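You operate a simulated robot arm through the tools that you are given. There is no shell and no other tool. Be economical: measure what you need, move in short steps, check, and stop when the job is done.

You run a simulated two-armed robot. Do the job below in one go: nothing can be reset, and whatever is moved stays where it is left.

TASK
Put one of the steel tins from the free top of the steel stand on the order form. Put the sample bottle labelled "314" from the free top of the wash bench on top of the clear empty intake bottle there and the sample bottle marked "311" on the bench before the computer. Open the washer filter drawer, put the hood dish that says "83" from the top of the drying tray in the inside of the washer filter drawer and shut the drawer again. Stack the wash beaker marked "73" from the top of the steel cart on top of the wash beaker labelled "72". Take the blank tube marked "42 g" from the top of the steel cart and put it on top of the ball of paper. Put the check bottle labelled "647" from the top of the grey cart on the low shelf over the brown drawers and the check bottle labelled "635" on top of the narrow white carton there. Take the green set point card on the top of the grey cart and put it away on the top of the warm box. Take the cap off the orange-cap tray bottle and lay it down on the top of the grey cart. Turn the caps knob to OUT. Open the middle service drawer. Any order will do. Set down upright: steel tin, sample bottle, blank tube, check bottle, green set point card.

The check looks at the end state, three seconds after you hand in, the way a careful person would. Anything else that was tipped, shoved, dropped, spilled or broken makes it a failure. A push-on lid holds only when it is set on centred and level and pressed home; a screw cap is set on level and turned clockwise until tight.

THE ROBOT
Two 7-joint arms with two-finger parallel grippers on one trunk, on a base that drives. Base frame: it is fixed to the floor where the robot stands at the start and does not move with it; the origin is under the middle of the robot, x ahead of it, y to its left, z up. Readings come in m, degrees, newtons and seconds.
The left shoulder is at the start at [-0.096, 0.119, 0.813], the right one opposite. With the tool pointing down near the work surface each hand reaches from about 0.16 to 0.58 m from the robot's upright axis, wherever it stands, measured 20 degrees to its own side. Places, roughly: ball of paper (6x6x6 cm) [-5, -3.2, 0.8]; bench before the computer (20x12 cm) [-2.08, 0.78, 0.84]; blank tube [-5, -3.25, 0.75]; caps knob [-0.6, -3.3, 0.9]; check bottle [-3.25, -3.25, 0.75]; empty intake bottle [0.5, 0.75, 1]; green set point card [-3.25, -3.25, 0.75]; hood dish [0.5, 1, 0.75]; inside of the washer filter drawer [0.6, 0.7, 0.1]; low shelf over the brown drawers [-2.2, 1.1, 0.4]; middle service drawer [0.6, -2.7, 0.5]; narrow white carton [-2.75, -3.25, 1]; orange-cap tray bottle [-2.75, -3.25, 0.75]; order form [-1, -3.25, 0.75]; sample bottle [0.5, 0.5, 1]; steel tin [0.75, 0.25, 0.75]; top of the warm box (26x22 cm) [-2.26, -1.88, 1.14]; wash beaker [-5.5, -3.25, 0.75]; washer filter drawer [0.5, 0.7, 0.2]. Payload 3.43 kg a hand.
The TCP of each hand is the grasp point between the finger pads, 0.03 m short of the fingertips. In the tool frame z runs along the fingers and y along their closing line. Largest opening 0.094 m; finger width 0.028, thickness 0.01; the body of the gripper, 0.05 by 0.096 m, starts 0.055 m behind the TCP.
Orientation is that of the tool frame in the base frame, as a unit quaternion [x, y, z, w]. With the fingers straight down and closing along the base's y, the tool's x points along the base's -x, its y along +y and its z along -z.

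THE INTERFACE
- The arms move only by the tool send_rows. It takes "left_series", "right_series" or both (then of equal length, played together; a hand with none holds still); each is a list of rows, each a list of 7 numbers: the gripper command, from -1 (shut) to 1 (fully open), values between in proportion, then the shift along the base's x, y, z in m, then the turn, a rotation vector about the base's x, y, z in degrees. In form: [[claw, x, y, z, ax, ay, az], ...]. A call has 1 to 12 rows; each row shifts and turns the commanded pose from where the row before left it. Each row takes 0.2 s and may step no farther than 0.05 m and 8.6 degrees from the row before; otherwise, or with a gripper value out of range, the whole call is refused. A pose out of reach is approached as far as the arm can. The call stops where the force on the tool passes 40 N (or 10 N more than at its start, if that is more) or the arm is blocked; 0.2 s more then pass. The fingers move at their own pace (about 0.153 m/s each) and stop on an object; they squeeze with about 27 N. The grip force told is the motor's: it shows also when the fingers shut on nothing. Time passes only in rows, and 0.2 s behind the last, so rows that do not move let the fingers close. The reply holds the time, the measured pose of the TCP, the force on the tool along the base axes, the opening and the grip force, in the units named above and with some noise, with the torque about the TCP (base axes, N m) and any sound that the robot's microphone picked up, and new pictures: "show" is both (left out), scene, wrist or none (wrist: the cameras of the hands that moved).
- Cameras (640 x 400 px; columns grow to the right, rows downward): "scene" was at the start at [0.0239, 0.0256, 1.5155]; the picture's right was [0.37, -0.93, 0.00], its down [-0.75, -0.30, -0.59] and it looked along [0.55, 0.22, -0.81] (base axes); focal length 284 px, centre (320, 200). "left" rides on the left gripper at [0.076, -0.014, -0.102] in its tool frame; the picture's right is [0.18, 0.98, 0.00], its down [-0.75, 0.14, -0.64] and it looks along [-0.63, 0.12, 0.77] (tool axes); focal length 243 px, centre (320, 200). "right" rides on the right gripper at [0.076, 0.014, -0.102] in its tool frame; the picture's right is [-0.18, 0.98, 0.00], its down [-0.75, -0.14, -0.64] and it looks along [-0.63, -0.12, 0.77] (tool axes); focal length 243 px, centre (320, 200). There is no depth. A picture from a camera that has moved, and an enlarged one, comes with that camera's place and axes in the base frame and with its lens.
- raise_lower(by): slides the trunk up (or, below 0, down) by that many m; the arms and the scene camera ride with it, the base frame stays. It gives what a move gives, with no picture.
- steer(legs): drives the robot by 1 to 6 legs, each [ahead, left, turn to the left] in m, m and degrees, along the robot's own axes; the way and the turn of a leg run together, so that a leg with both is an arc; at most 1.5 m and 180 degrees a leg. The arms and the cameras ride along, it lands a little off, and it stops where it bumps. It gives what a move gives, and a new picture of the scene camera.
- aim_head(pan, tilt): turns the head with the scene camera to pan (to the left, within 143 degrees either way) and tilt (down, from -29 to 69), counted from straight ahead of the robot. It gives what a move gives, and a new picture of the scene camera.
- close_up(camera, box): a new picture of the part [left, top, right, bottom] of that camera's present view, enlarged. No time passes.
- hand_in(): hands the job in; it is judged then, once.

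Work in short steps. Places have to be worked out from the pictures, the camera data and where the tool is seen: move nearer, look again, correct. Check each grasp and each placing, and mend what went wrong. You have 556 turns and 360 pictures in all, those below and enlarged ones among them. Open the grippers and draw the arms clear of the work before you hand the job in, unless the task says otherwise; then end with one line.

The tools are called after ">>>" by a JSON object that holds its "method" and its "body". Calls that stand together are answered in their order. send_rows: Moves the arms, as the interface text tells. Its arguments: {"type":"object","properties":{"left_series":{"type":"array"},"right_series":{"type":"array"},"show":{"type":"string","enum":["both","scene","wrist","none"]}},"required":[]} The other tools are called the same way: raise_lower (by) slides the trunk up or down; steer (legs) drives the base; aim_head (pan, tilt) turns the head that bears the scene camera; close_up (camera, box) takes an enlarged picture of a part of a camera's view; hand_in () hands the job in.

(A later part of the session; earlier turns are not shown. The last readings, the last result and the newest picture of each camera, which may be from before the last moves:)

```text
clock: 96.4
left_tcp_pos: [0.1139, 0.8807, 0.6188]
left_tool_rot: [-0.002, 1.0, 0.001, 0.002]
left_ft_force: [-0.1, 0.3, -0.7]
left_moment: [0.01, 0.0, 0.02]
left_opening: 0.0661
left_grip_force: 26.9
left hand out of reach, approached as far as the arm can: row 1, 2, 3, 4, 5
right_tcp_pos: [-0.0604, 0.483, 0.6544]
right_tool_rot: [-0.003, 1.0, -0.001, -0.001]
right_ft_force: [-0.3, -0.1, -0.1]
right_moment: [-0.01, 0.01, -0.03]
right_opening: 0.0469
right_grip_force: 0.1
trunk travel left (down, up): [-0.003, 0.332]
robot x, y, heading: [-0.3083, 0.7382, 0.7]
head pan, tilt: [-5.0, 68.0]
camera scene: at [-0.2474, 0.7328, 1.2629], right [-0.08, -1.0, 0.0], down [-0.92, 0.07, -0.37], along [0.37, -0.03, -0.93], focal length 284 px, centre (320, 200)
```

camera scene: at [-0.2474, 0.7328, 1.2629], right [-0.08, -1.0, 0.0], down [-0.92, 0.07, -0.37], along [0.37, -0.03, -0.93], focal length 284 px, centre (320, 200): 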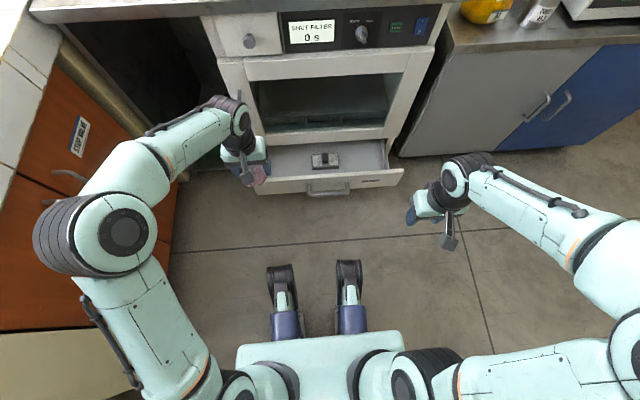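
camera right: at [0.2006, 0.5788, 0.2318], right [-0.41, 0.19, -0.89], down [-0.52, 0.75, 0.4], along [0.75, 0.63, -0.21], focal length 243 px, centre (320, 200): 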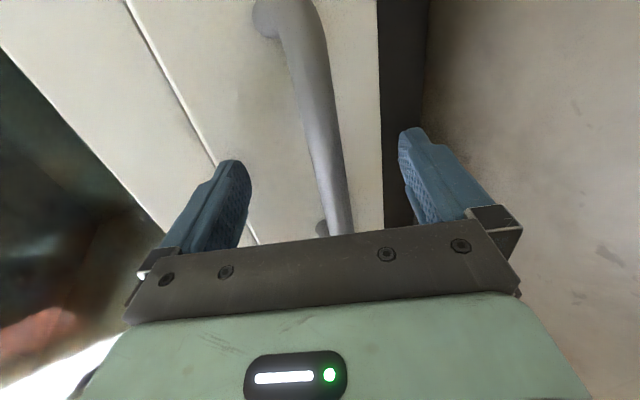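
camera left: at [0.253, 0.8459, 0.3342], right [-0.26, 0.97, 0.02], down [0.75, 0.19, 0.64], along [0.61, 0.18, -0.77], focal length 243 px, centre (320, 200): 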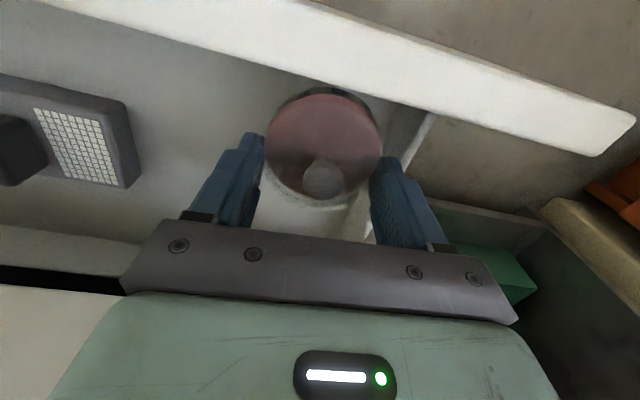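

Now the left arm is back in its normal shape. I shift the base right 12 cm (elbow clearance from the cupboard) and forward to the drawer.

>>> {"method": "steer", "body": {"legs": [[0, -0.12, 0], [0.15, 0, 0]]}}

```text
clock: 99.0
left_tcp_pos: [0.2633, 0.7636, 0.6183]
left_tool_rot: [-0.002, 1.0, 0.001, 0.001]
left_ft_force: [0.4, 1.1, -0.9]
left_moment: [-0.02, -0.02, -0.01]
left_opening: 0.0663
left_grip_force: 26.8
right_tcp_pos: [0.0902, 0.3655, 0.6543]
right_tool_rot: [-0.004, 1.0, -0.001, 0.0]
right_ft_force: [0.0, -0.5, 0.2]
right_moment: [0.04, 0.01, -0.03]
right_opening: 0.047
right_grip_force: 0.1
trunk travel left (down, up): [-0.003, 0.332]
robot x, y, heading: [-0.1591, 0.6206, 1.1]
head pan, tilt: [-5.0, 68.0]
camera scene: at [-0.0966, 0.614, 1.2629], right [-0.07, -1.0, 0.0], down [-0.92, 0.07, -0.37], along [0.37, -0.03, -0.93], focal length 284 px, centre (320, 200)
```

scene: 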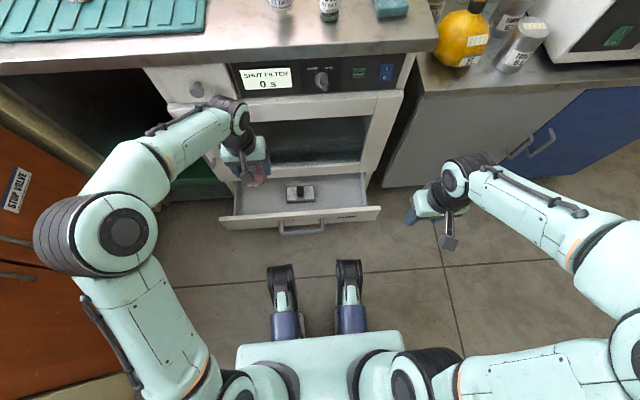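

I move over the target (0.335,0.822) and lower to z≈0.30, then look.

>>> {"method": "send_rows", "body": {"left_series": [[-1, 0.03, 0.025, -0.02, 0, 0, 0], [-1, 0.03, 0.025, -0.02, 0, 0, 0], [-1, 0.012, 0.01, -0.04, 0, 0, 0], [-1, 0, 0, -0.045, 0, 0, 0], [-1, 0, 0, -0.045, 0, 0, 0], [-1, 0, 0, -0.045, 0, 0, 0], [-1, 0, 0, -0.045, 0, 0, 0], [-1, 0, 0, -0.045, 0, 0, 0]], "show": "both"}}

```text
clock: 100.8
left_tcp_pos: [0.3349, 0.8236, 0.3148]
left_tool_rot: [-0.002, 1.0, 0.001, 0.002]
left_ft_force: [0.7, -0.6, -1.2]
left_moment: [-0.03, 0.03, 0.0]
left_opening: 0.0664
left_grip_force: 26.8
right_tcp_pos: [0.0906, 0.3657, 0.6532]
right_tool_rot: [-0.003, 1.0, -0.001, 0.0]
right_ft_force: [0.0, 0.5, -0.5]
right_moment: [0.0, 0.01, -0.04]
right_opening: 0.047
right_grip_force: 0.0
trunk travel left (down, up): [-0.003, 0.332]
robot x, y, heading: [-0.1562, 0.618, 0.9]
head pan, tilt: [-5.0, 68.0]
camera scene: at [-0.0969, 0.6141, 1.2629], right [-0.07, -1.0, 0.0], down [-0.92, 0.07, -0.37], along [0.37, -0.03, -0.93], focal length 284 px, centre (320, 200)
camera left: at [0.2582, 0.8099, 0.418], right [-0.19, 0.98, 0.0], down [0.75, 0.14, 0.65], along [0.63, 0.12, -0.76], focal length 243 px, centre (320, 200)
```

scene: 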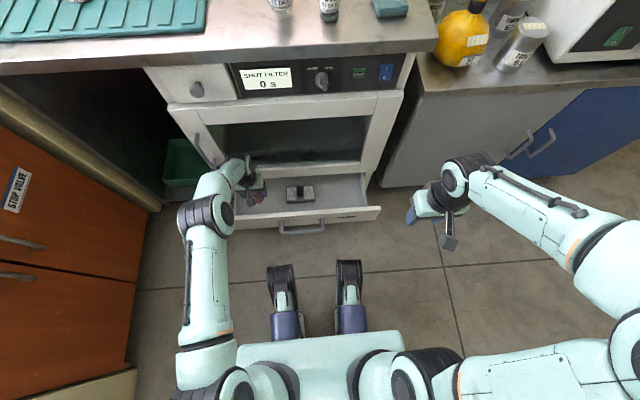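
left: 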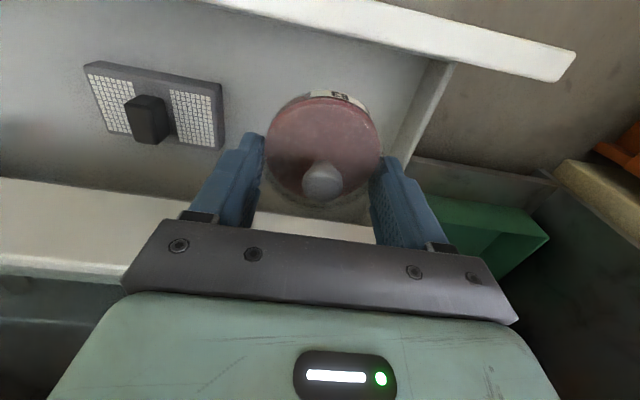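

The drawer front's inner face is at x≈0.288, so I shift 1.7 cm deeper and lower further.

>>> {"method": "send_rows", "body": {"left_series": [[-1, 0.017, -0.003, 0, 0, 0, 0], [-1, 0, 0, -0.04, 0, 0, 0], [-1, 0, 0, -0.04, 0, 0, 0], [-1, 0, 0, -0.04, 0, 0, 0], [-1, 0, 0, -0.02, 0, 0, 0], [-1, 0, 0, 0, 0, 0, 0]], "show": "both"}}

```text
clock: 102.2
left_tcp_pos: [0.3149, 0.8255, 0.2052]
left_tool_rot: [-0.002, 1.0, 0.001, 0.0]
left_ft_force: [-0.1, 1.7, -1.1]
left_moment: [-0.02, 0.01, 0.01]
left_opening: 0.066
left_grip_force: 26.6
left hand out of reach, approached as far as the arm can: row 3, 4, 5
right_tcp_pos: [0.0905, 0.3649, 0.6532]
right_tool_rot: [-0.004, 1.0, -0.001, 0.0]
right_ft_force: [-0.5, 0.4, -0.7]
right_moment: [0.0, 0.01, -0.03]
right_opening: 0.0469
right_grip_force: 0.0
trunk travel left (down, up): [-0.003, 0.332]
robot x, y, heading: [-0.1601, 0.6199, 0.6]
head pan, tilt: [-5.0, 68.0]
camera scene: at [-0.097, 0.614, 1.2629], right [-0.07, -1.0, 0.0], down [-0.92, 0.07, -0.37], along [0.37, -0.03, -0.93], focal length 284 px, centre (320, 200)
camera left: at [0.2399, 0.8116, 0.3078], right [-0.19, 0.98, 0.0], down [0.75, 0.14, 0.64], along [0.63, 0.12, -0.76], focal length 243 px, centre (320, 200)
```

scene: 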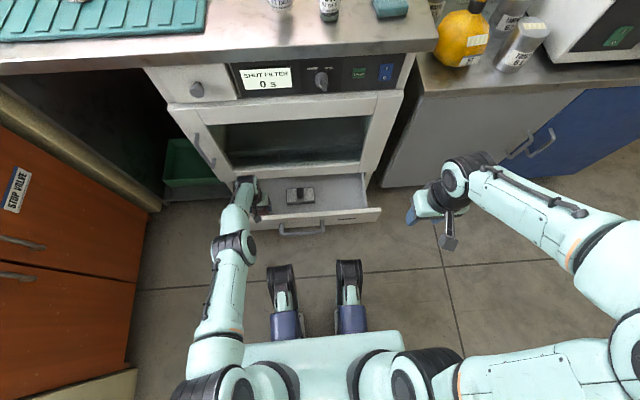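
left: 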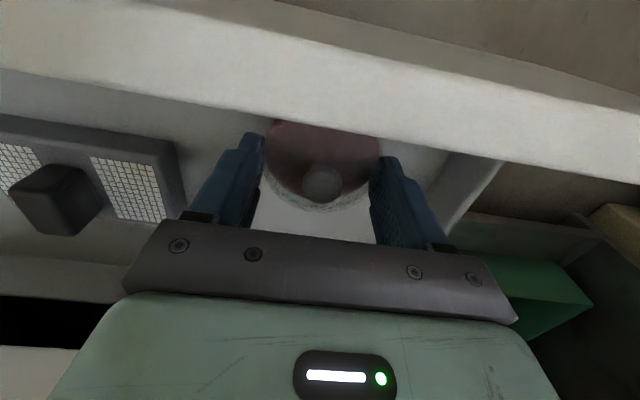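

The arm is fully stretched here and pulled back toward the drawer front. I lift 6 cm, drive 6 cm forward, and descend again.

>>> {"method": "send_rows", "body": {"left_series": [[-1, 0, 0, 0.03, 0, 0, 0], [-1, 0, 0, 0.03, 0, 0, 0], [-1, 0, 0, 0.02, 0, 0, 0]], "show": "none"}}

>>> {"method": "steer", "body": {"legs": [[0.065, 0.03, 0]]}}

```text
clock: 103.0
left_tcp_pos: [0.3184, 0.827, 0.2842]
left_tool_rot: [-0.002, 1.0, 0.001, 0.002]
left_ft_force: [0.6, 0.9, -1.8]
left_moment: [-0.04, 0.01, 0.03]
left_opening: 0.0662
left_grip_force: 26.9
right_tcp_pos: [0.0907, 0.3651, 0.6539]
right_tool_rot: [-0.003, 1.0, 0.0, 0.0]
right_ft_force: [-0.3, 0.5, -0.3]
right_moment: [-0.01, -0.01, 0.02]
right_opening: 0.0471
right_grip_force: 0.0
trunk travel left (down, up): [-0.003, 0.332]
robot x, y, heading: [-0.1532, 0.6199, 0.7]
head pan, tilt: [-5.0, 68.0]
```

```text
clock: 104.1
left_tcp_pos: [0.3691, 0.8518, 0.2825]
left_tool_rot: [0.001, 1.0, 0.0, -0.01]
left_ft_force: [-0.3, 0.0, -1.3]
left_moment: [0.01, 0.01, -0.03]
left_opening: 0.0665
left_grip_force: 27.3
right_tcp_pos: [0.1462, 0.3917, 0.6533]
right_tool_rot: [-0.004, 1.0, 0.0, 0.0]
right_ft_force: [0.0, -0.7, 1.1]
right_moment: [-0.02, 0.02, -0.02]
right_opening: 0.0468
right_grip_force: 0.0
trunk travel left (down, up): [-0.003, 0.332]
robot x, y, heading: [-0.103, 0.6418, 0.6]
head pan, tilt: [-5.0, 68.0]
stopped in leg 1: the force on the tool passed its limit at 118 N (the readings are from after the stop); the commanded pose is now the measured one
camera scene: at [-0.0422, 0.6402, 1.2629], right [-0.07, -1.0, 0.0], down [-0.92, 0.07, -0.37], along [0.37, -0.03, -0.93], focal length 284 px, centre (320, 200)
```

scene: 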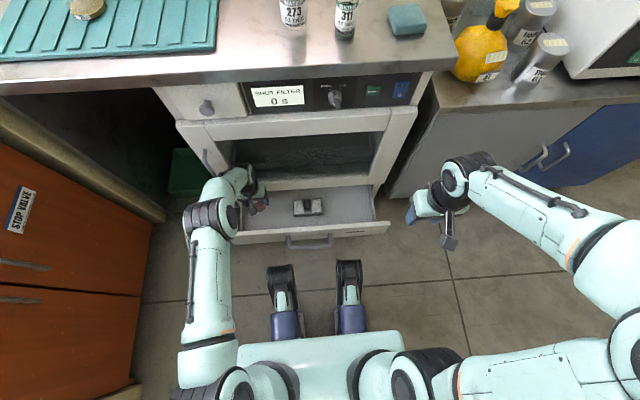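

The hand touched the washer door at x≈0.37. I check dish and door from the wrist and move back 1.5 cm.

>>> {"method": "send_rows", "body": {"left_series": [[-1, -0.01, -0.01, 0, 0, 0, 0], [-1, -0.012, -0.01, 0, 0, 0, 0], [-1, 0, -0.005, 0, 0, 0, 0]], "show": "both"}}

```text
clock: 104.9
left_tcp_pos: [0.3453, 0.8264, 0.2841]
left_tool_rot: [0.0, 1.0, 0.0, -0.009]
left_ft_force: [-0.6, -0.7, -2.0]
left_moment: [0.0, 0.03, 0.02]
left_opening: 0.0663
left_grip_force: 26.7
right_tcp_pos: [0.1465, 0.3902, 0.6532]
right_tool_rot: [-0.004, 1.0, -0.001, -0.001]
right_ft_force: [-0.7, -0.3, 0.4]
right_moment: [0.0, -0.03, 0.02]
right_opening: 0.0469
right_grip_force: 0.0
trunk travel left (down, up): [-0.003, 0.332]
robot x, y, heading: [-0.107, 0.6476, 0.7]
head pan, tilt: [-5.0, 68.0]
camera scene: at [-0.0422, 0.6402, 1.2629], right [-0.07, -1.0, 0.0], down [-0.92, 0.07, -0.37], along [0.37, -0.03, -0.93], focal length 284 px, centre (320, 200)
camera left: at [0.2724, 0.8119, 0.3886], right [-0.18, 0.98, 0.0], down [0.77, 0.14, 0.63], along [0.62, 0.12, -0.78], focal length 243 px, centre (320, 200)
```

scene: 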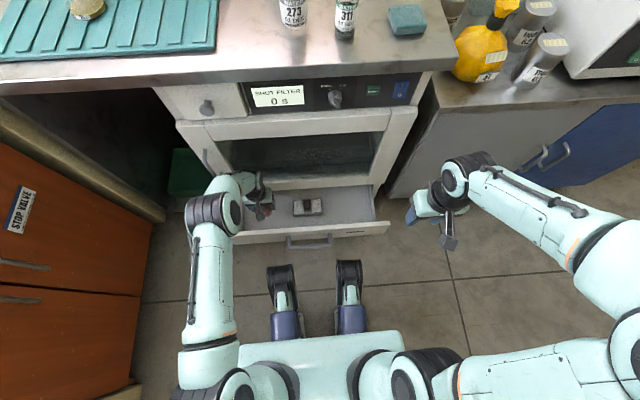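
left: 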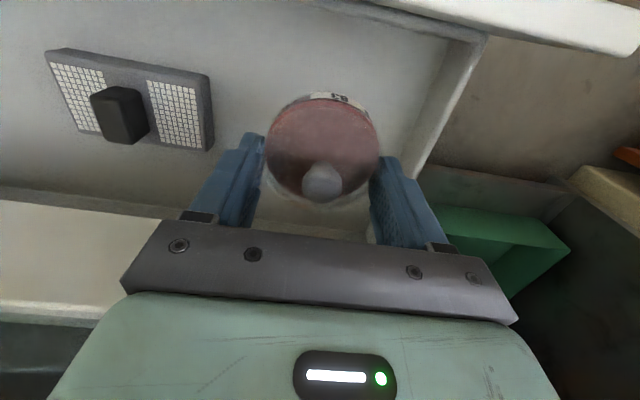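

Dish still held well. I level the hand and descend again at (0.345,0.822).

>>> {"method": "send_rows", "body": {"left_series": [[-1, 0, -0.003, -0.03, 0, -1, 0], [-1, 0, 0, -0.04, 0, 0, 0], [-1, 0, 0, -0.03, 0, 0, 0], [-1, 0, 0, -0.015, 0, 0, 0], [-1, 0, 0, 0, 0, 0, 0]], "show": "wrist"}}

```text
clock: 106.1
left_tcp_pos: [0.3486, 0.8242, 0.1724]
left_tool_rot: [0.0, 1.0, 0.0, 0.003]
left_ft_force: [1.5, 1.3, 38.4]
left_moment: [-0.5, 0.76, -0.04]
left_opening: 0.0665
left_grip_force: 26.7
right_tcp_pos: [0.1438, 0.3907, 0.6541]
right_tool_rot: [-0.005, 1.0, 0.001, 0.001]
right_ft_force: [-0.3, 0.3, -0.6]
right_moment: [0.0, -0.01, -0.03]
right_opening: 0.047
right_grip_force: 0.1
trunk travel left (down, up): [-0.003, 0.332]
robot x, y, heading: [-0.1009, 0.6445, 0.9]
head pan, tilt: [-5.0, 68.0]
camera left: at [0.2731, 0.8101, 0.2747], right [-0.18, 0.98, 0.0], down [0.75, 0.14, 0.65], along [0.64, 0.12, -0.76], focal length 243 px, centre (320, 200)
```

left: 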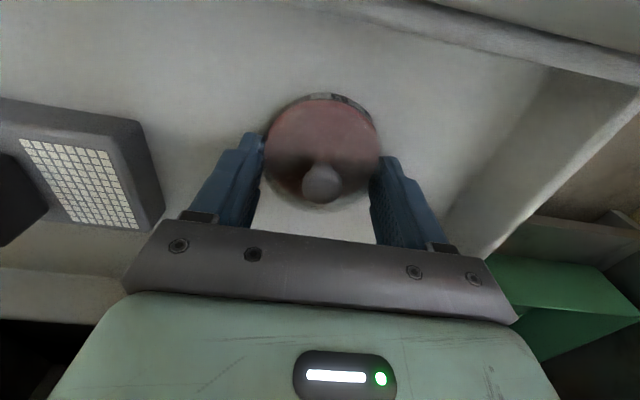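

It rests on the drawer floor (38 N up). I relieve 2 mm and open.

>>> {"method": "send_rows", "body": {"left_series": [[-1, 0, 0, 0.003, 0, 0, 0], [-1, 0, 0, 0, 0, 0, 0], [0.6, 0, 0, 0, 0, 0, 0], [0.9, 0, 0, 0, 0, 0, 0], [0.9, 0, 0, 0.01, 0, 0, 0], [0.9, 0, 0, 0.03, 0, 0, 0]], "show": "wrist"}}

```text
clock: 107.5
left_tcp_pos: [0.3437, 0.8214, 0.212]
left_tool_rot: [0.0, 1.0, -0.001, -0.003]
left_ft_force: [0.8, -0.4, -0.5]
left_moment: [0.0, 0.01, -0.03]
left_opening: 0.0894
left_grip_force: 0.0
right_tcp_pos: [0.1438, 0.3908, 0.654]
right_tool_rot: [-0.004, 1.0, -0.001, 0.0]
right_ft_force: [-0.1, 0.3, -0.2]
right_moment: [0.03, 0.0, -0.04]
right_opening: 0.0469
right_grip_force: 0.2
trunk travel left (down, up): [-0.003, 0.332]
robot x, y, heading: [-0.104, 0.6479, 0.7]
head pan, tilt: [-5.0, 68.0]
camera left: at [0.2683, 0.8073, 0.3155], right [-0.18, 0.98, 0.0], down [0.76, 0.14, 0.64], along [0.63, 0.12, -0.77], focal length 243 px, centre (320, 200)
```

left: 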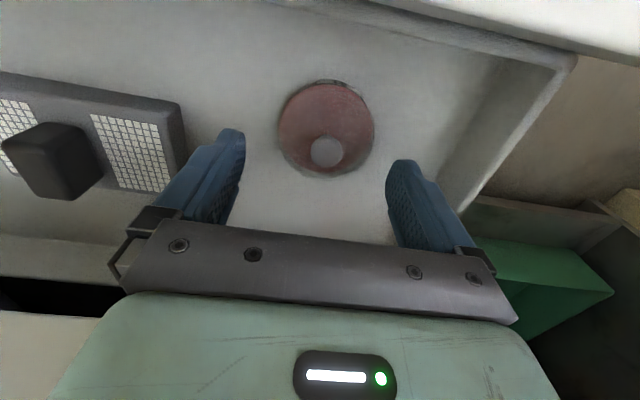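

The dish sits in the drawer with its hood on. I raise the hand and bring it in front of the drawer handle to push it shut.

>>> {"method": "send_rows", "body": {"left_series": [[0.9, 0, 0, 0.04, 0, 0, 0], [0.9, 0, 0, 0.04, 0, 0, 0], [-1, -0.01, -0.01, 0.04, 0, 0, 0], [-1, -0.03, -0.02, 0.02, 0, 0, 0], [-1, -0.04, -0.02, 0, 0, 0, 0], [-1, -0.04, -0.02, 0, 0, 0, 0], [-1, -0.04, -0.02, 0, 0, 0, 0], [-1, -0.03, -0.02, 0, 0, 0, 0]], "show": "scene"}}

```text
clock: 109.3
left_tcp_pos: [0.1531, 0.7127, 0.3495]
left_tool_rot: [-0.001, 1.0, 0.0, -0.001]
left_ft_force: [0.2, -0.5, 0.4]
left_moment: [0.04, -0.01, 0.0]
left_opening: 0.0003
left_grip_force: 26.8
right_tcp_pos: [0.1458, 0.3908, 0.6537]
right_tool_rot: [-0.005, 1.0, 0.0, 0.0]
right_ft_force: [-0.6, 0.1, -0.5]
right_moment: [-0.04, -0.04, -0.02]
right_opening: 0.047
right_grip_force: 0.0
trunk travel left (down, up): [-0.003, 0.332]
robot x, y, heading: [-0.1014, 0.6449, 0.8]
head pan, tilt: [-5.0, 68.0]
camera scene: at [-0.0424, 0.6401, 1.2629], right [-0.07, -1.0, 0.0], down [-0.92, 0.07, -0.37], along [0.37, -0.03, -0.93], focal length 284 px, centre (320, 200)
```

scene: 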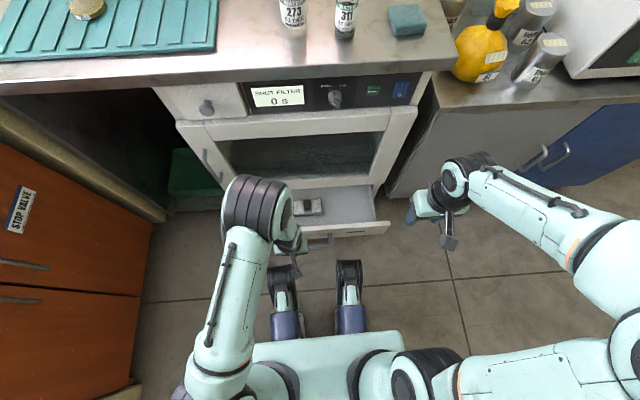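

I lower the closed fingers in front of the handle centre (y≈0.655) and push.

>>> {"method": "send_rows", "body": {"left_series": [[-1, -0.015, -0.03, -0.02, 0, 0, 0], [-1, 0, -0.028, -0.04, 0, 0, 0], [-1, 0, 0, -0.04, 0, 0, 0], [-1, 0, 0, -0.04, 0, 0, 0], [-1, 0, 0, -0.02, 0, 0, 0]], "show": "both"}}

```text
clock: 110.5
left_tcp_pos: [0.1425, 0.6569, 0.1861]
left_tool_rot: [0.001, 1.0, 0.001, -0.001]
left_ft_force: [2.9, 16.7, 9.3]
left_moment: [-2.27, 1.15, -1.6]
left_opening: 0.0002
left_grip_force: 26.6
right_tcp_pos: [0.1455, 0.3917, 0.6533]
right_tool_rot: [-0.006, 1.0, -0.001, 0.0]
right_ft_force: [-1.4, 0.3, 0.1]
right_moment: [-0.03, 0.0, 0.01]
right_opening: 0.047
right_grip_force: 0.1
trunk travel left (down, up): [-0.003, 0.332]
robot x, y, heading: [-0.1017, 0.6454, 0.8]
head pan, tilt: [-5.0, 68.0]
camera scene: at [-0.0423, 0.6402, 1.2629], right [-0.07, -1.0, 0.0], down [-0.92, 0.07, -0.37], along [0.37, -0.03, -0.93], focal length 284 px, centre (320, 200)
camera left: at [0.0662, 0.6429, 0.2904], right [-0.18, 0.98, 0.0], down [0.76, 0.14, 0.64], along [0.63, 0.12, -0.77], focal length 243 px, centre (320, 200)
```

scene: 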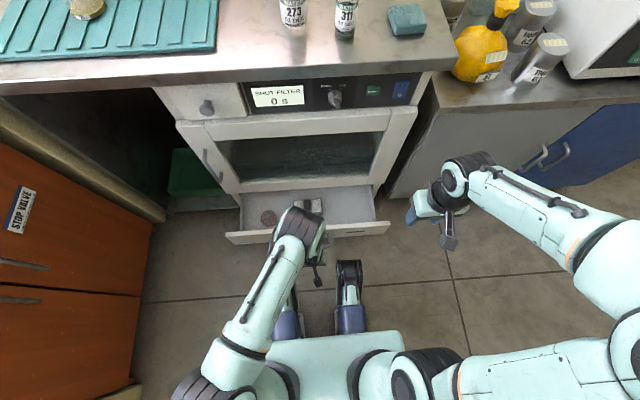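
left: 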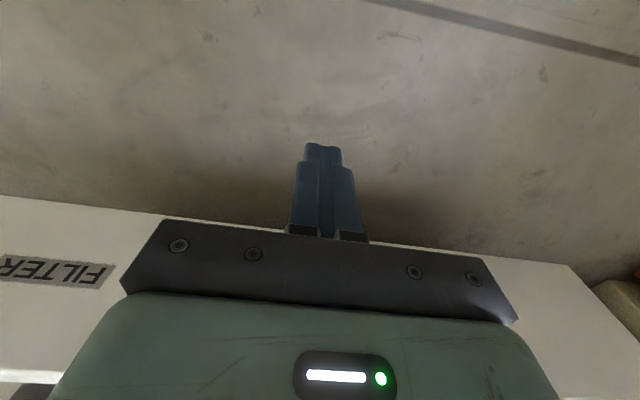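

Slight side contact (probably with my own foot). I raise 1 cm and push forward along +x.

>>> {"method": "send_rows", "body": {"left_series": [[-1, 0.005, -0.002, 0.012, 0, 0, 0], [-1, 0.03, 0, 0, 0, 0, 0], [-1, 0.03, 0, 0, 0, 0, 0], [-1, 0.03, 0, 0, 0, 0, 0], [-1, 0.03, 0, 0, 0, 0, 0]], "show": "scene"}}

```text
clock: 111.7
left_tcp_pos: [0.2665, 0.6543, 0.203]
left_tool_rot: [0.0, 1.0, 0.0, 0.0]
left_ft_force: [0.3, -0.8, -0.3]
left_moment: [-0.02, -0.01, 0.0]
left_opening: 0.0001
left_grip_force: 27.1
right_tcp_pos: [0.1457, 0.3914, 0.6525]
right_tool_rot: [-0.004, 1.0, 0.0, 0.0]
right_ft_force: [-0.4, 0.4, -0.4]
right_moment: [0.01, -0.01, -0.01]
right_opening: 0.0465
right_grip_force: 0.1
trunk travel left (down, up): [-0.003, 0.332]
robot x, y, heading: [-0.1071, 0.6464, 0.8]
head pan, tilt: [-5.0, 68.0]
camera scene: at [-0.0422, 0.6403, 1.2629], right [-0.07, -1.0, 0.0], down [-0.92, 0.07, -0.37], along [0.37, -0.03, -0.93], focal length 284 px, centre (320, 200)
```

scene: 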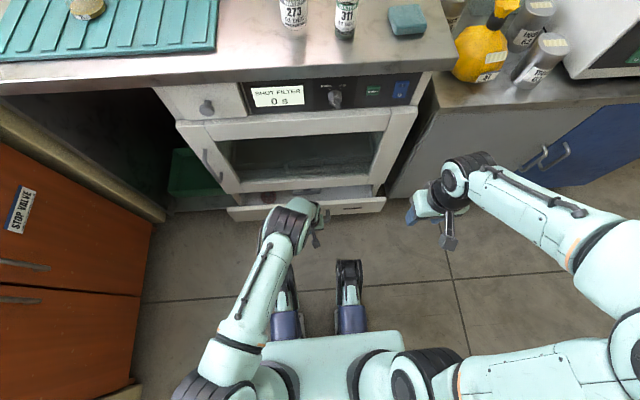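

The drawer is moving in smoothly. I continue pushing with smaller final steps.

>>> {"method": "send_rows", "body": {"left_series": [[-1, 0.03, 0, 0, 0, 0, 0], [-1, 0.03, 0, 0, 0, 0, 0], [-1, 0.02, 0, 0, 0, 0, 0], [-1, 0.015, 0, 0, 0, 0, 0], [-1, 0.01, 0, 0, 0, 0, 0], [-1, 0.01, 0, 0, 0, 0, 0], [-1, 0.01, 0, 0, 0, 0, 0]], "show": "scene"}}

```text
clock: 113.3
left_tcp_pos: [0.3448, 0.6562, 0.2037]
left_tool_rot: [0.0, 1.0, 0.0, 0.0]
left_ft_force: [0.0, 0.7, 0.7]
left_moment: [-0.02, -0.04, -0.01]
left_opening: 0.0001
left_grip_force: 26.4
left hand out of reach, approached as far as the arm can: row 4, 5, 6, 7
right_tcp_pos: [0.1451, 0.3916, 0.6545]
right_tool_rot: [-0.005, 1.0, -0.001, 0.0]
right_ft_force: [-0.1, -0.8, -0.4]
right_moment: [0.0, -0.02, 0.02]
right_opening: 0.0472
right_grip_force: 0.0
trunk travel left (down, up): [-0.003, 0.332]
robot x, y, heading: [-0.1063, 0.6442, 0.8]
head pan, tilt: [-5.0, 68.0]
camera scene: at [-0.0423, 0.6402, 1.2629], right [-0.07, -1.0, 0.0], down [-0.92, 0.07, -0.37], along [0.37, -0.03, -0.93], focal length 284 px, centre (320, 200)
```

scene: 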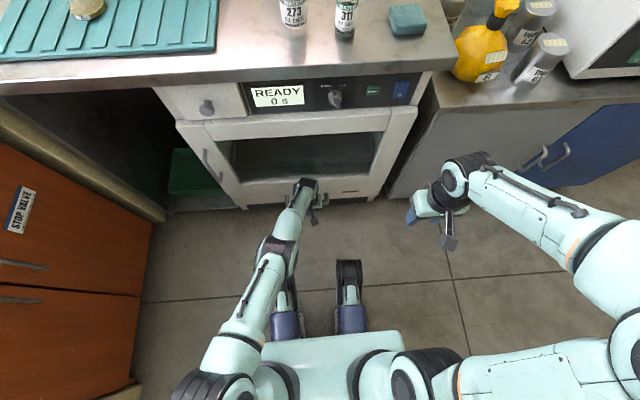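

The display reads READY, so the drawer counts as shut. A gentle nudge with the base makes sure.

>>> {"method": "steer", "body": {"legs": [[0.03, 0, 0]]}}

>>> {"method": "close_up", "body": {"camera": "scene", "box": [160, 70, 440, 230]}}

```text
clock: 114.2
left_tcp_pos: [0.351, 0.6549, 0.198]
left_tool_rot: [0.0, 1.0, 0.001, -0.023]
left_ft_force: [0.0, -0.4, 0.3]
left_moment: [0.0, -0.01, -0.01]
left_opening: 0.0
left_grip_force: 27.0
right_tcp_pos: [0.1652, 0.3909, 0.6535]
right_tool_rot: [-0.003, 1.0, 0.0, 0.001]
right_ft_force: [1.3, -0.2, 0.3]
right_moment: [0.01, -0.01, 0.01]
right_opening: 0.0471
right_grip_force: 0.1
trunk travel left (down, up): [-0.003, 0.332]
robot x, y, heading: [-0.0832, 0.6472, 0.8]
head pan, tilt: [-5.0, 68.0]
stopped in leg 1: the force on the tool passed its limit at 94 N (the readings are from after the stop); the commanded pose is now the measured one
camera scene: at [-0.0226, 0.6405, 1.2629], right [-0.07, -1.0, 0.0], down [-0.92, 0.07, -0.37], along [0.37, -0.03, -0.93], focal length 284 px, centre (320, 200)
```

scene: 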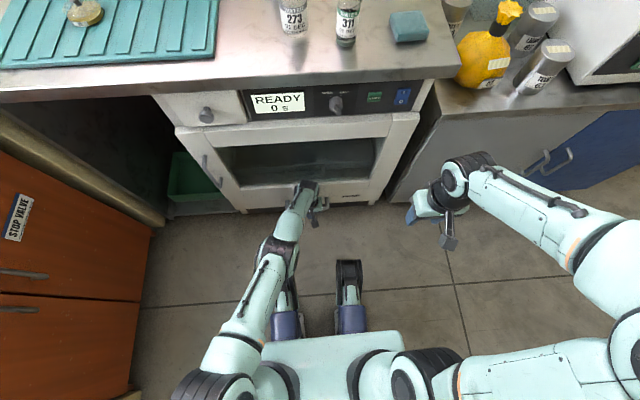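

```text
2.29 times, centred on (300, 150) of scene
camera zoom: at [-0.0226, 0.6405, 1.2629], right [-0.07, -1.0, 0.0], down [-0.92, 0.07, -0.37], along [0.37, -0.03, -0.93], focal length 650 px, centre (366, 314)
```

zoom: 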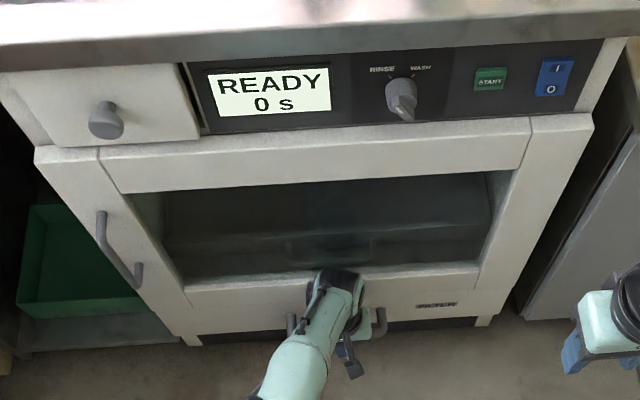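

The drawer is shut. I back off, retract the arm, and raise the trunk for the next picks.

>>> {"method": "steer", "body": {"legs": [[-0.2, 0, 0]]}}

>>> {"method": "send_rows", "body": {"left_series": [[0, -0.03, 0.03, 0.02, 0, -2.6, 0], [0, -0.03, 0.03, 0.02, 0, 0, 0], [0, -0.03, 0.03, 0.02, 0, 0, 0], [0, -0.03, 0.03, 0.02, 0, 0, 0], [0, -0.02, 0.03, 0.03, 0, 0, 0], [0, 0, 0.03, 0.04, 0, 0, 0], [0, 0, 0.02, 0.04, 0, 0, 0], [0, 0, 0, 0.04, 0, 0, 0], [0, 0, 0, 0.04, 0, 0, 0], [0, 0, 0, 0.04, 0, 0, 0]], "show": "none"}}

>>> {"method": "raise_lower", "body": {"by": 0.3}}

>>> {"method": "aim_head", "body": {"pan": 0, "tilt": 50}}

```text
clock: 115.8
left_tcp_pos: [0.1494, 0.6486, 0.1978]
left_tool_rot: [0.002, 1.0, 0.003, -0.024]
left_ft_force: [0.4, 0.1, 0.3]
left_moment: [0.0, -0.03, 0.0]
left_opening: 0.0
left_grip_force: 27.8
right_tcp_pos: [-0.0377, 0.3881, 0.6533]
right_tool_rot: [-0.001, 1.0, -0.001, 0.0]
right_ft_force: [0.8, 0.3, -0.2]
right_moment: [0.01, -0.02, 0.01]
right_opening: 0.0471
right_grip_force: 0.0
trunk travel left (down, up): [-0.003, 0.332]
robot x, y, heading: [-0.2864, 0.6456, 0.1]
head pan, tilt: [-5.0, 68.0]
camera scene: at [-0.2246, 0.6381, 1.2629], right [-0.08, -1.0, 0.0], down [-0.92, 0.07, -0.37], along [0.37, -0.03, -0.93], focal length 284 px, centre (320, 200)
```

scene: 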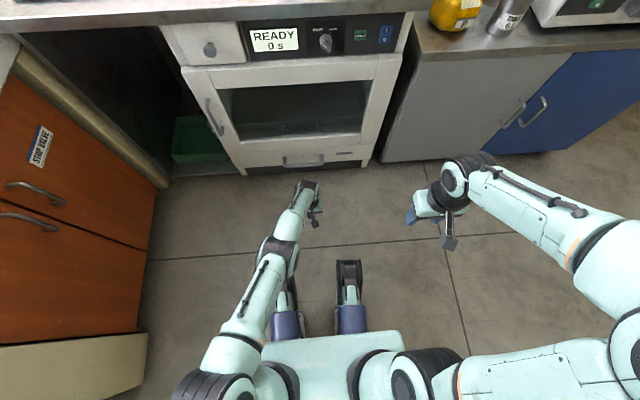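

```text
clock: 118.0
left_tcp_pos: [0.0065, 0.8509, 0.5057]
left_tool_rot: [0.002, 1.0, 0.001, -0.001]
left_ft_force: [-0.4, 0.8, 0.0]
left_moment: [-0.03, 0.02, 0.0]
left_opening: 0.0468
left_grip_force: 0.1
right_tcp_pos: [-0.0392, 0.3879, 0.6531]
right_tool_rot: [-0.001, 1.0, 0.0, 0.0]
right_ft_force: [0.5, -0.9, -0.1]
right_moment: [-0.01, 0.02, 0.02]
right_opening: 0.0469
right_grip_force: 0.0
trunk travel left (down, up): [-0.003, 0.332]
robot x, y, heading: [-0.2862, 0.6432, 0.4]
head pan, tilt: [-5.0, 68.0]
```

```text
clock: 121.0
left_tcp_pos: [0.009, 0.8499, 0.8097]
left_tool_rot: [0.003, 1.0, 0.003, 0.001]
left_ft_force: [0.6, -0.4, 0.3]
left_moment: [0.0, -0.03, 0.0]
left_opening: 0.0467
left_grip_force: 0.1
right_tcp_pos: [-0.0382, 0.388, 0.9526]
right_tool_rot: [0.0, 1.0, 0.0, 0.001]
right_ft_force: [-0.4, -0.5, 0.6]
right_moment: [0.04, -0.01, 0.0]
right_opening: 0.0468
right_grip_force: 0.1
trunk travel left (down, up): [-0.303, 0.032]
robot x, y, heading: [-0.2842, 0.6432, 0.4]
head pan, tilt: [-5.0, 68.0]
```

```text
clock: 121.8
left_tcp_pos: [0.0103, 0.8501, 0.8085]
left_tool_rot: [0.003, 1.0, 0.002, -0.001]
left_ft_force: [0.0, -0.1, -0.1]
left_moment: [-0.01, 0.01, 0.0]
left_opening: 0.047
left_grip_force: 0.0
right_tcp_pos: [-0.038, 0.3886, 0.9528]
right_tool_rot: [-0.001, 1.0, 0.0, 0.0]
right_ft_force: [-0.2, 0.0, -0.2]
right_moment: [0.0, 0.04, -0.01]
right_opening: 0.0471
right_grip_force: 0.0
trunk travel left (down, up): [-0.303, 0.032]
robot x, y, heading: [-0.2864, 0.6444, 0.7]
head pan, tilt: [0.0, 50.0]
camera scene: at [-0.2535, 0.6428, 1.5906], right [0.01, -1.0, 0.0], down [-0.77, -0.01, -0.64], along [0.64, 0.0, -0.77], focal length 284 px, centre (320, 200)
```

scene: 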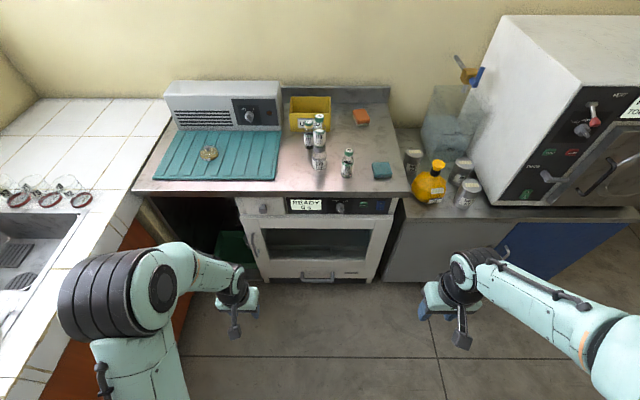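

Next: bottle 311 with the left hand and tin 61 (≈(0.46,0.085)) with the right. I raise the hands and drive to about (0,0.32).

>>> {"method": "send_rows", "body": {"left_series": [[1, 0, 0, 0.045, 0, 0, 0], [1, 0, 0, 0.045, 0, 0, 0], [1, 0, 0, 0.045, 0, 0, 0], [1, 0, 0, 0.045, 0, 0, 0], [1, 0, 0, 0.045, 0, 0, 0], [1, 0, 0, 0.04, 0, 0, 0]], "right_series": [[1, 0, 0, 0.03, 0, 0, 0], [1, 0, 0, 0.03, 0, 0, 0], [1, 0, 0, 0.03, 0, 0, 0], [1, 0, 0, 0.02, 0, 0, 0], [1, 0, 0, 0, 0, 0, 0], [1, 0, 0, 0, 0, 0, 0]], "show": "none"}}

>>> {"method": "steer", "body": {"legs": [[0, -0.32, 0], [0.28, 0, 0]]}}

```text
clock: 123.2
left_tcp_pos: [0.0086, 0.8476, 1.0757]
left_tool_rot: [0.002, 1.0, 0.002, -0.001]
left_ft_force: [0.2, -0.1, 0.1]
left_moment: [-0.02, 0.02, -0.02]
left_opening: 0.094
left_grip_force: 0.0
right_tcp_pos: [-0.0368, 0.3892, 1.0649]
right_tool_rot: [-0.002, 1.0, 0.001, -0.001]
right_ft_force: [-0.8, -1.0, 0.3]
right_moment: [0.0, -0.01, 0.03]
right_opening: 0.0937
right_grip_force: 0.1
trunk travel left (down, up): [-0.303, 0.032]
robot x, y, heading: [-0.2854, 0.6455, 0.3]
head pan, tilt: [0.0, 50.0]
```

```text
clock: 128.1
left_tcp_pos: [0.2877, 0.5352, 1.0748]
left_tool_rot: [-0.003, 1.0, 0.001, -0.001]
left_ft_force: [1.1, 0.0, 0.6]
left_moment: [-0.02, 0.01, 0.0]
left_opening: 0.094
left_grip_force: 0.1
right_tcp_pos: [0.2471, 0.0756, 1.0639]
right_tool_rot: [-0.006, 1.0, 0.0, 0.0]
right_ft_force: [0.3, 0.2, -0.5]
right_moment: [0.03, 0.05, 0.02]
right_opening: 0.0937
right_grip_force: 0.0
trunk travel left (down, up): [-0.303, 0.032]
robot x, y, heading: [-0.0077, 0.3315, 1.3]
head pan, tilt: [0.0, 50.0]
camera scene: at [0.0273, 0.3273, 1.5905], right [0.02, -1.0, 0.0], down [-0.77, -0.02, -0.64], along [0.64, 0.01, -0.77], focal length 284 px, centre (320, 200)
```

scene: 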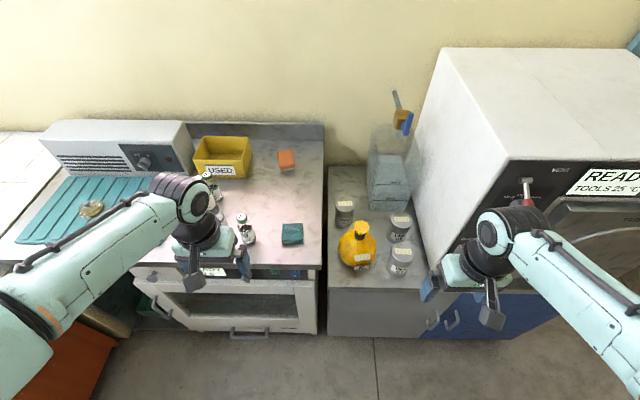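

Both targets are in view: 311 near (0.49,0.563), tin 61 near (0.463,0.087). I move both hands over them.

>>> {"method": "send_rows", "body": {"left_series": [[1, 0.04, 0.005, -0.005, 0, 0, 0], [1, 0.04, 0.005, -0.005, 0, 0, 0], [1, 0.04, 0.005, -0.005, 0, 0, 0], [1, 0.04, 0.005, -0.005, 0, 0, 0], [1, 0.043, 0.006, -0.005, 0, 0, 0]], "right_series": [[1, 0.04, 0.002, -0.01, 0, 0, 0], [1, 0.04, 0.002, -0.01, 0, 0, 0], [1, 0.045, 0.003, -0.01, 0, 0, 0], [1, 0.045, 0.003, -0.01, 0, 0, 0], [1, 0.045, 0.003, -0.01, 0, 0, 0]], "show": "wrist"}}

```text
clock: 129.3
left_tcp_pos: [0.4905, 0.562, 1.0487]
left_tool_rot: [-0.003, 1.0, 0.002, -0.002]
left_ft_force: [0.5, 0.6, 0.5]
left_moment: [0.03, 0.03, -0.01]
left_opening: 0.094
left_grip_force: 0.1
right_tcp_pos: [0.4661, 0.0919, 1.0133]
right_tool_rot: [-0.007, 1.0, 0.0, -0.001]
right_ft_force: [-0.3, -0.9, -0.4]
right_moment: [0.0, 0.03, 0.06]
right_opening: 0.0941
right_grip_force: 0.2
trunk travel left (down, up): [-0.303, 0.032]
robot x, y, heading: [-0.0049, 0.3267, 1.2]
head pan, tilt: [0.0, 50.0]
camera right: at [0.3899, 0.1049, 1.1175], right [0.17, 0.99, 0.0], down [0.76, -0.13, 0.64], along [0.63, -0.11, -0.77], focal length 243 px, centre (320, 200)
camera left: at [0.4159, 0.5474, 1.1526], right [-0.19, 0.98, 0.01], down [0.76, 0.14, 0.64], along [0.63, 0.12, -0.77], focal length 243 px, centre (320, 200)
```

right: 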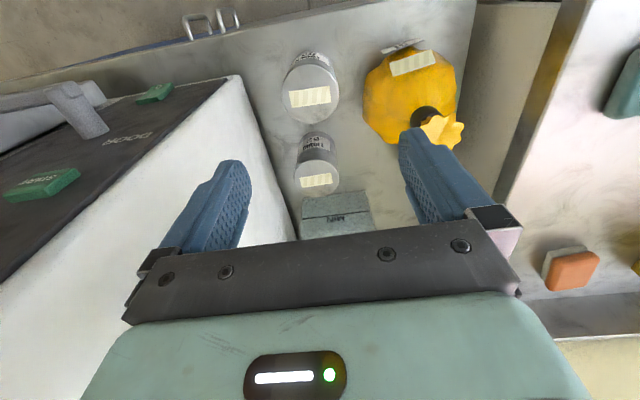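
left: 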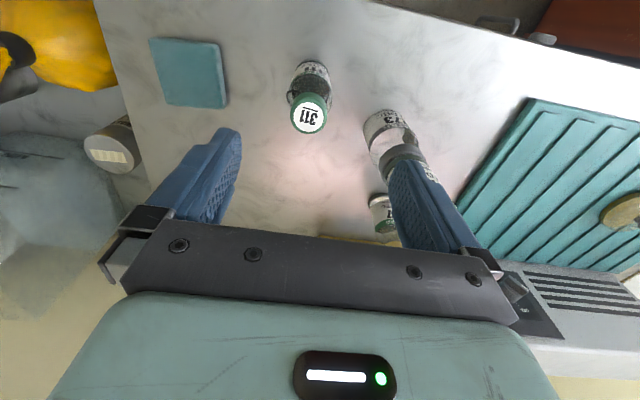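

Stack 273/314 is close to the left hand's outer finger, so I narrow the opening and shift −y before descending. Tin 61 top triangulates to (0.482,0.078,0.80).

>>> {"method": "send_rows", "body": {"left_series": [[0.4, 0, -0.009, 0, 0, 0, 0], [0.4, 0, 0, -0.03, 0, 0, 0], [0.4, 0, 0, -0.03, 0, 0, 0], [0.4, 0, 0, 0, 0, 0, 0]], "right_series": [[1, 0.016, -0.013, 0, 0, 0, 0], [1, 0, 0, -0.04, 0, 0, 0], [1, 0, 0, -0.04, 0, 0, 0], [1, 0, 0, -0.02, 0, 0, 0]], "show": "wrist"}}

```text
clock: 130.3
left_tcp_pos: [0.4902, 0.5538, 0.989]
left_tool_rot: [-0.004, 1.0, 0.003, -0.001]
left_ft_force: [0.9, 0.8, 0.3]
left_moment: [-0.01, 0.01, 0.02]
left_opening: 0.0658
left_grip_force: 0.0
right_tcp_pos: [0.4766, 0.0768, 0.9141]
right_tool_rot: [-0.007, 1.0, -0.001, 0.0]
right_ft_force: [1.0, -0.1, -0.4]
right_moment: [-0.02, 0.02, 0.0]
right_opening: 0.094
right_grip_force: 0.2
trunk travel left (down, up): [-0.303, 0.032]
robot x, y, heading: [-0.009, 0.3284, 1.1]
head pan, tilt: [0.0, 50.0]
camera right: at [0.4018, 0.0882, 1.0166], right [0.17, 0.99, 0.0], down [0.76, -0.13, 0.64], along [0.63, -0.11, -0.77], focal length 243 px, centre (320, 200)
camera left: at [0.4145, 0.539, 1.092], right [-0.19, 0.98, 0.0], down [0.75, 0.14, 0.64], along [0.63, 0.13, -0.77], focal length 243 px, centre (320, 200)
```

right: 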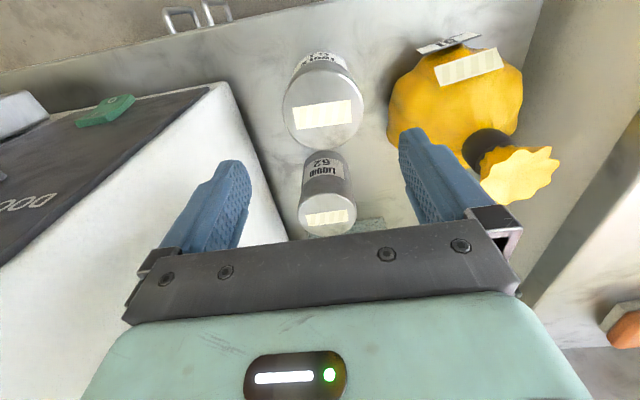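
left: 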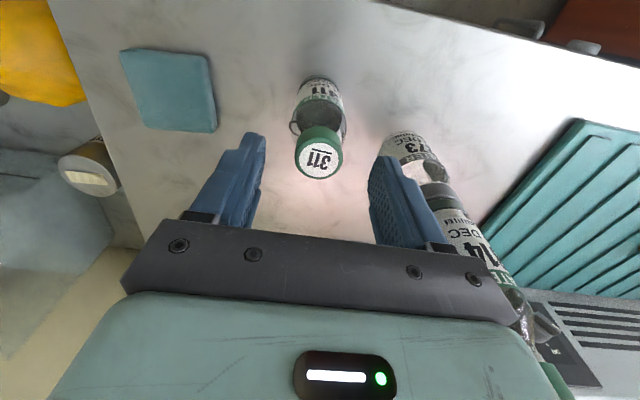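

Both aligned. I lower the left hand to z≈0.917 around 311 and the right hand to z≈0.775 around the tin.

>>> {"method": "send_rows", "body": {"left_series": [[0.4, 0.004, 0.002, -0.02, 0, 0, 0], [0.4, 0, 0, -0.03, 0, 0, 0], [0.4, 0, 0, -0.022, 0, 0, 0], [0.4, 0, 0, 0, 0, 0, 0]], "right_series": [[1, 0, 0, -0.04, 0, 0, 0], [1, 0, 0, -0.04, 0, 0, 0], [1, 0, 0, -0.035, 0, 0, 0], [1, 0, 0, -0.02, 0, 0, 0]], "show": "wrist"}}

```text
clock: 131.3
left_tcp_pos: [0.4933, 0.5556, 0.9163]
left_tool_rot: [-0.003, 1.0, 0.002, -0.001]
left_ft_force: [-0.4, -0.6, 0.2]
left_moment: [-0.02, -0.03, 0.02]
left_opening: 0.0659
left_grip_force: 0.1
right_tcp_pos: [0.4772, 0.0768, 0.7766]
right_tool_rot: [-0.007, 1.0, 0.0, 0.0]
right_ft_force: [0.6, 0.1, 0.3]
right_moment: [-0.01, 0.0, -0.01]
right_opening: 0.0941
right_grip_force: 0.1
trunk travel left (down, up): [-0.303, 0.032]
robot x, y, heading: [-0.0022, 0.3278, 1.0]
head pan, tilt: [0.0, 50.0]
camera right: at [0.4006, 0.0897, 0.8805], right [0.17, 0.99, 0.0], down [0.76, -0.13, 0.64], along [0.63, -0.11, -0.77], focal length 243 px, centre (320, 200)
camera left: at [0.4177, 0.5402, 1.0195], right [-0.19, 0.98, 0.0], down [0.75, 0.14, 0.64], along [0.63, 0.13, -0.77], focal length 243 px, centre (320, 200)
```

right: 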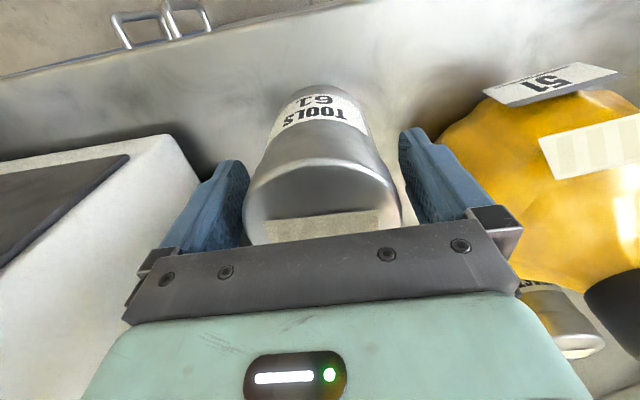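
left: 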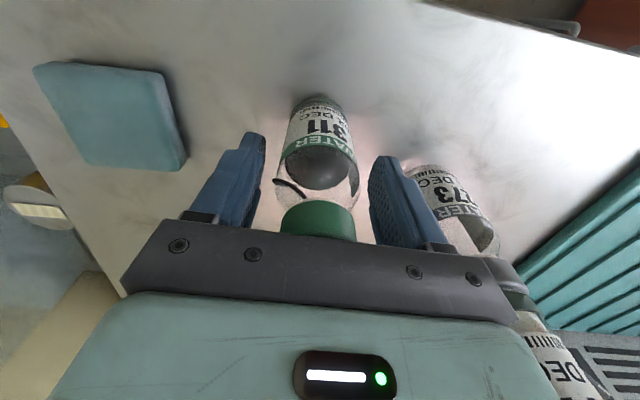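

Both straddle their objects. I close both grippers.

>>> {"method": "send_rows", "body": {"left_series": [[-1, 0, 0, 0, 0, 0, 0], [-1, 0, 0, 0, 0, 0, 0], [-1, 0, 0, 0, 0, 0, 0]], "right_series": [[0.7, 0, 0.001, 0, 0, 0, 0], [-1, 0, 0, 0, 0, 0, 0], [-1, 0, 0, 0, 0, 0, 0]], "show": "none"}}

>>> {"method": "send_rows", "body": {"left_series": [[-1, 0, 0, 0.03, 0, 0, 0], [-1, 0, 0, 0.04, 0, 0, 0], [-1, -0.02, 0, 0.04, 0, 0, 0], [-1, -0.04, 0, 0.02, 0, 0, 0], [-1, -0.04, 0, 0, 0, 0, 0], [-1, -0.04, 0, 0, 0, 0, 0]], "right_series": [[-1, 0, 0, 0.02, 0, 0, 0], [-1, 0, 0, 0.03, 0, 0, 0], [-1, 0, 0, 0.04, 0, 0, 0], [-1, 0, 0, 0.04, 0, 0, 0], [-1, -0.02, 0, 0.04, 0, 0, 0], [-1, -0.04, 0, 0.02, 0, 0, 0]], "show": "both"}}

```text
clock: 132.1
left_tcp_pos: [0.4927, 0.5542, 0.9164]
left_tool_rot: [-0.003, 1.0, 0.001, -0.001]
left_ft_force: [0.4, -1.1, 0.1]
left_moment: [0.03, -0.01, -0.05]
left_opening: 0.042
left_grip_force: 26.9
right_tcp_pos: [0.4767, 0.0777, 0.7783]
right_tool_rot: [-0.007, 1.0, 0.0, 0.0]
right_ft_force: [0.4, -0.4, 0.5]
right_moment: [0.01, 0.0, -0.04]
right_opening: 0.0714
right_grip_force: 26.6
trunk travel left (down, up): [-0.303, 0.032]
robot x, y, heading: [-0.0063, 0.3279, 1.1]
head pan, tilt: [0.0, 50.0]
```

```text
clock: 133.5
left_tcp_pos: [0.3527, 0.5565, 1.0472]
left_tool_rot: [-0.003, 1.0, 0.002, 0.0]
left_ft_force: [-0.2, -0.4, -1.2]
left_moment: [0.0, -0.03, 0.0]
left_opening: 0.0417
left_grip_force: 27.3
right_tcp_pos: [0.4191, 0.0745, 0.9732]
right_tool_rot: [-0.008, 1.0, -0.001, 0.001]
right_ft_force: [-0.6, 0.5, -2.5]
right_moment: [-0.03, -0.01, -0.02]
right_opening: 0.0712
right_grip_force: 26.7
trunk travel left (down, up): [-0.303, 0.032]
robot x, y, heading: [-0.0094, 0.3306, 1.0]
head pan, tilt: [0.0, 50.0]
camera scene: at [0.0242, 0.3274, 1.5905], right [0.02, -1.0, 0.0], down [-0.76, -0.02, -0.64], along [0.64, 0.01, -0.76], focal length 284 px, centre (320, 200)
camera right: at [0.3428, 0.0875, 1.0754], right [0.17, 0.99, 0.0], down [0.75, -0.13, 0.64], along [0.63, -0.11, -0.77], focal length 243 px, centre (320, 200)
camera left: at [0.278, 0.541, 1.1509], right [-0.19, 0.98, 0.0], down [0.75, 0.14, 0.64], along [0.63, 0.13, -0.77], focal length 243 px, centre (320, 200)
```

scene: 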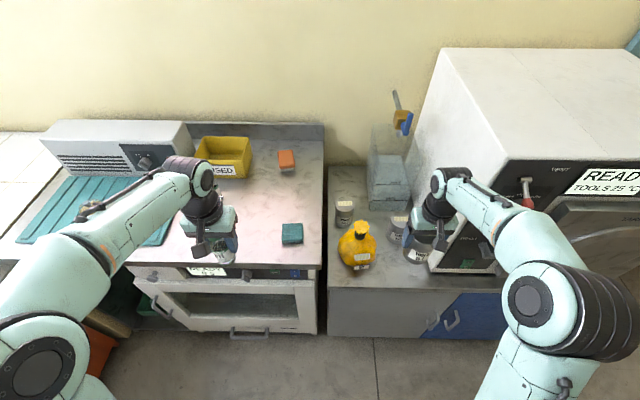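
right: 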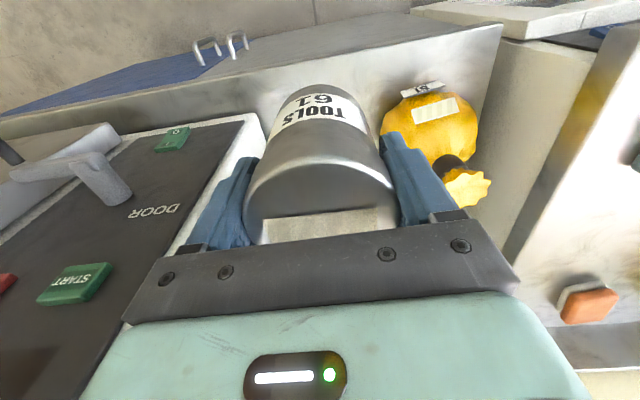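
left: 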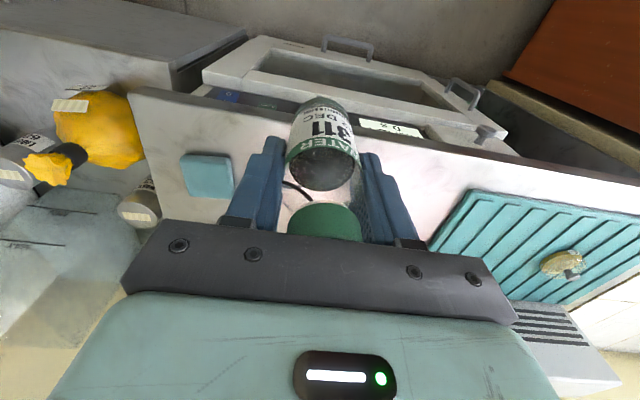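

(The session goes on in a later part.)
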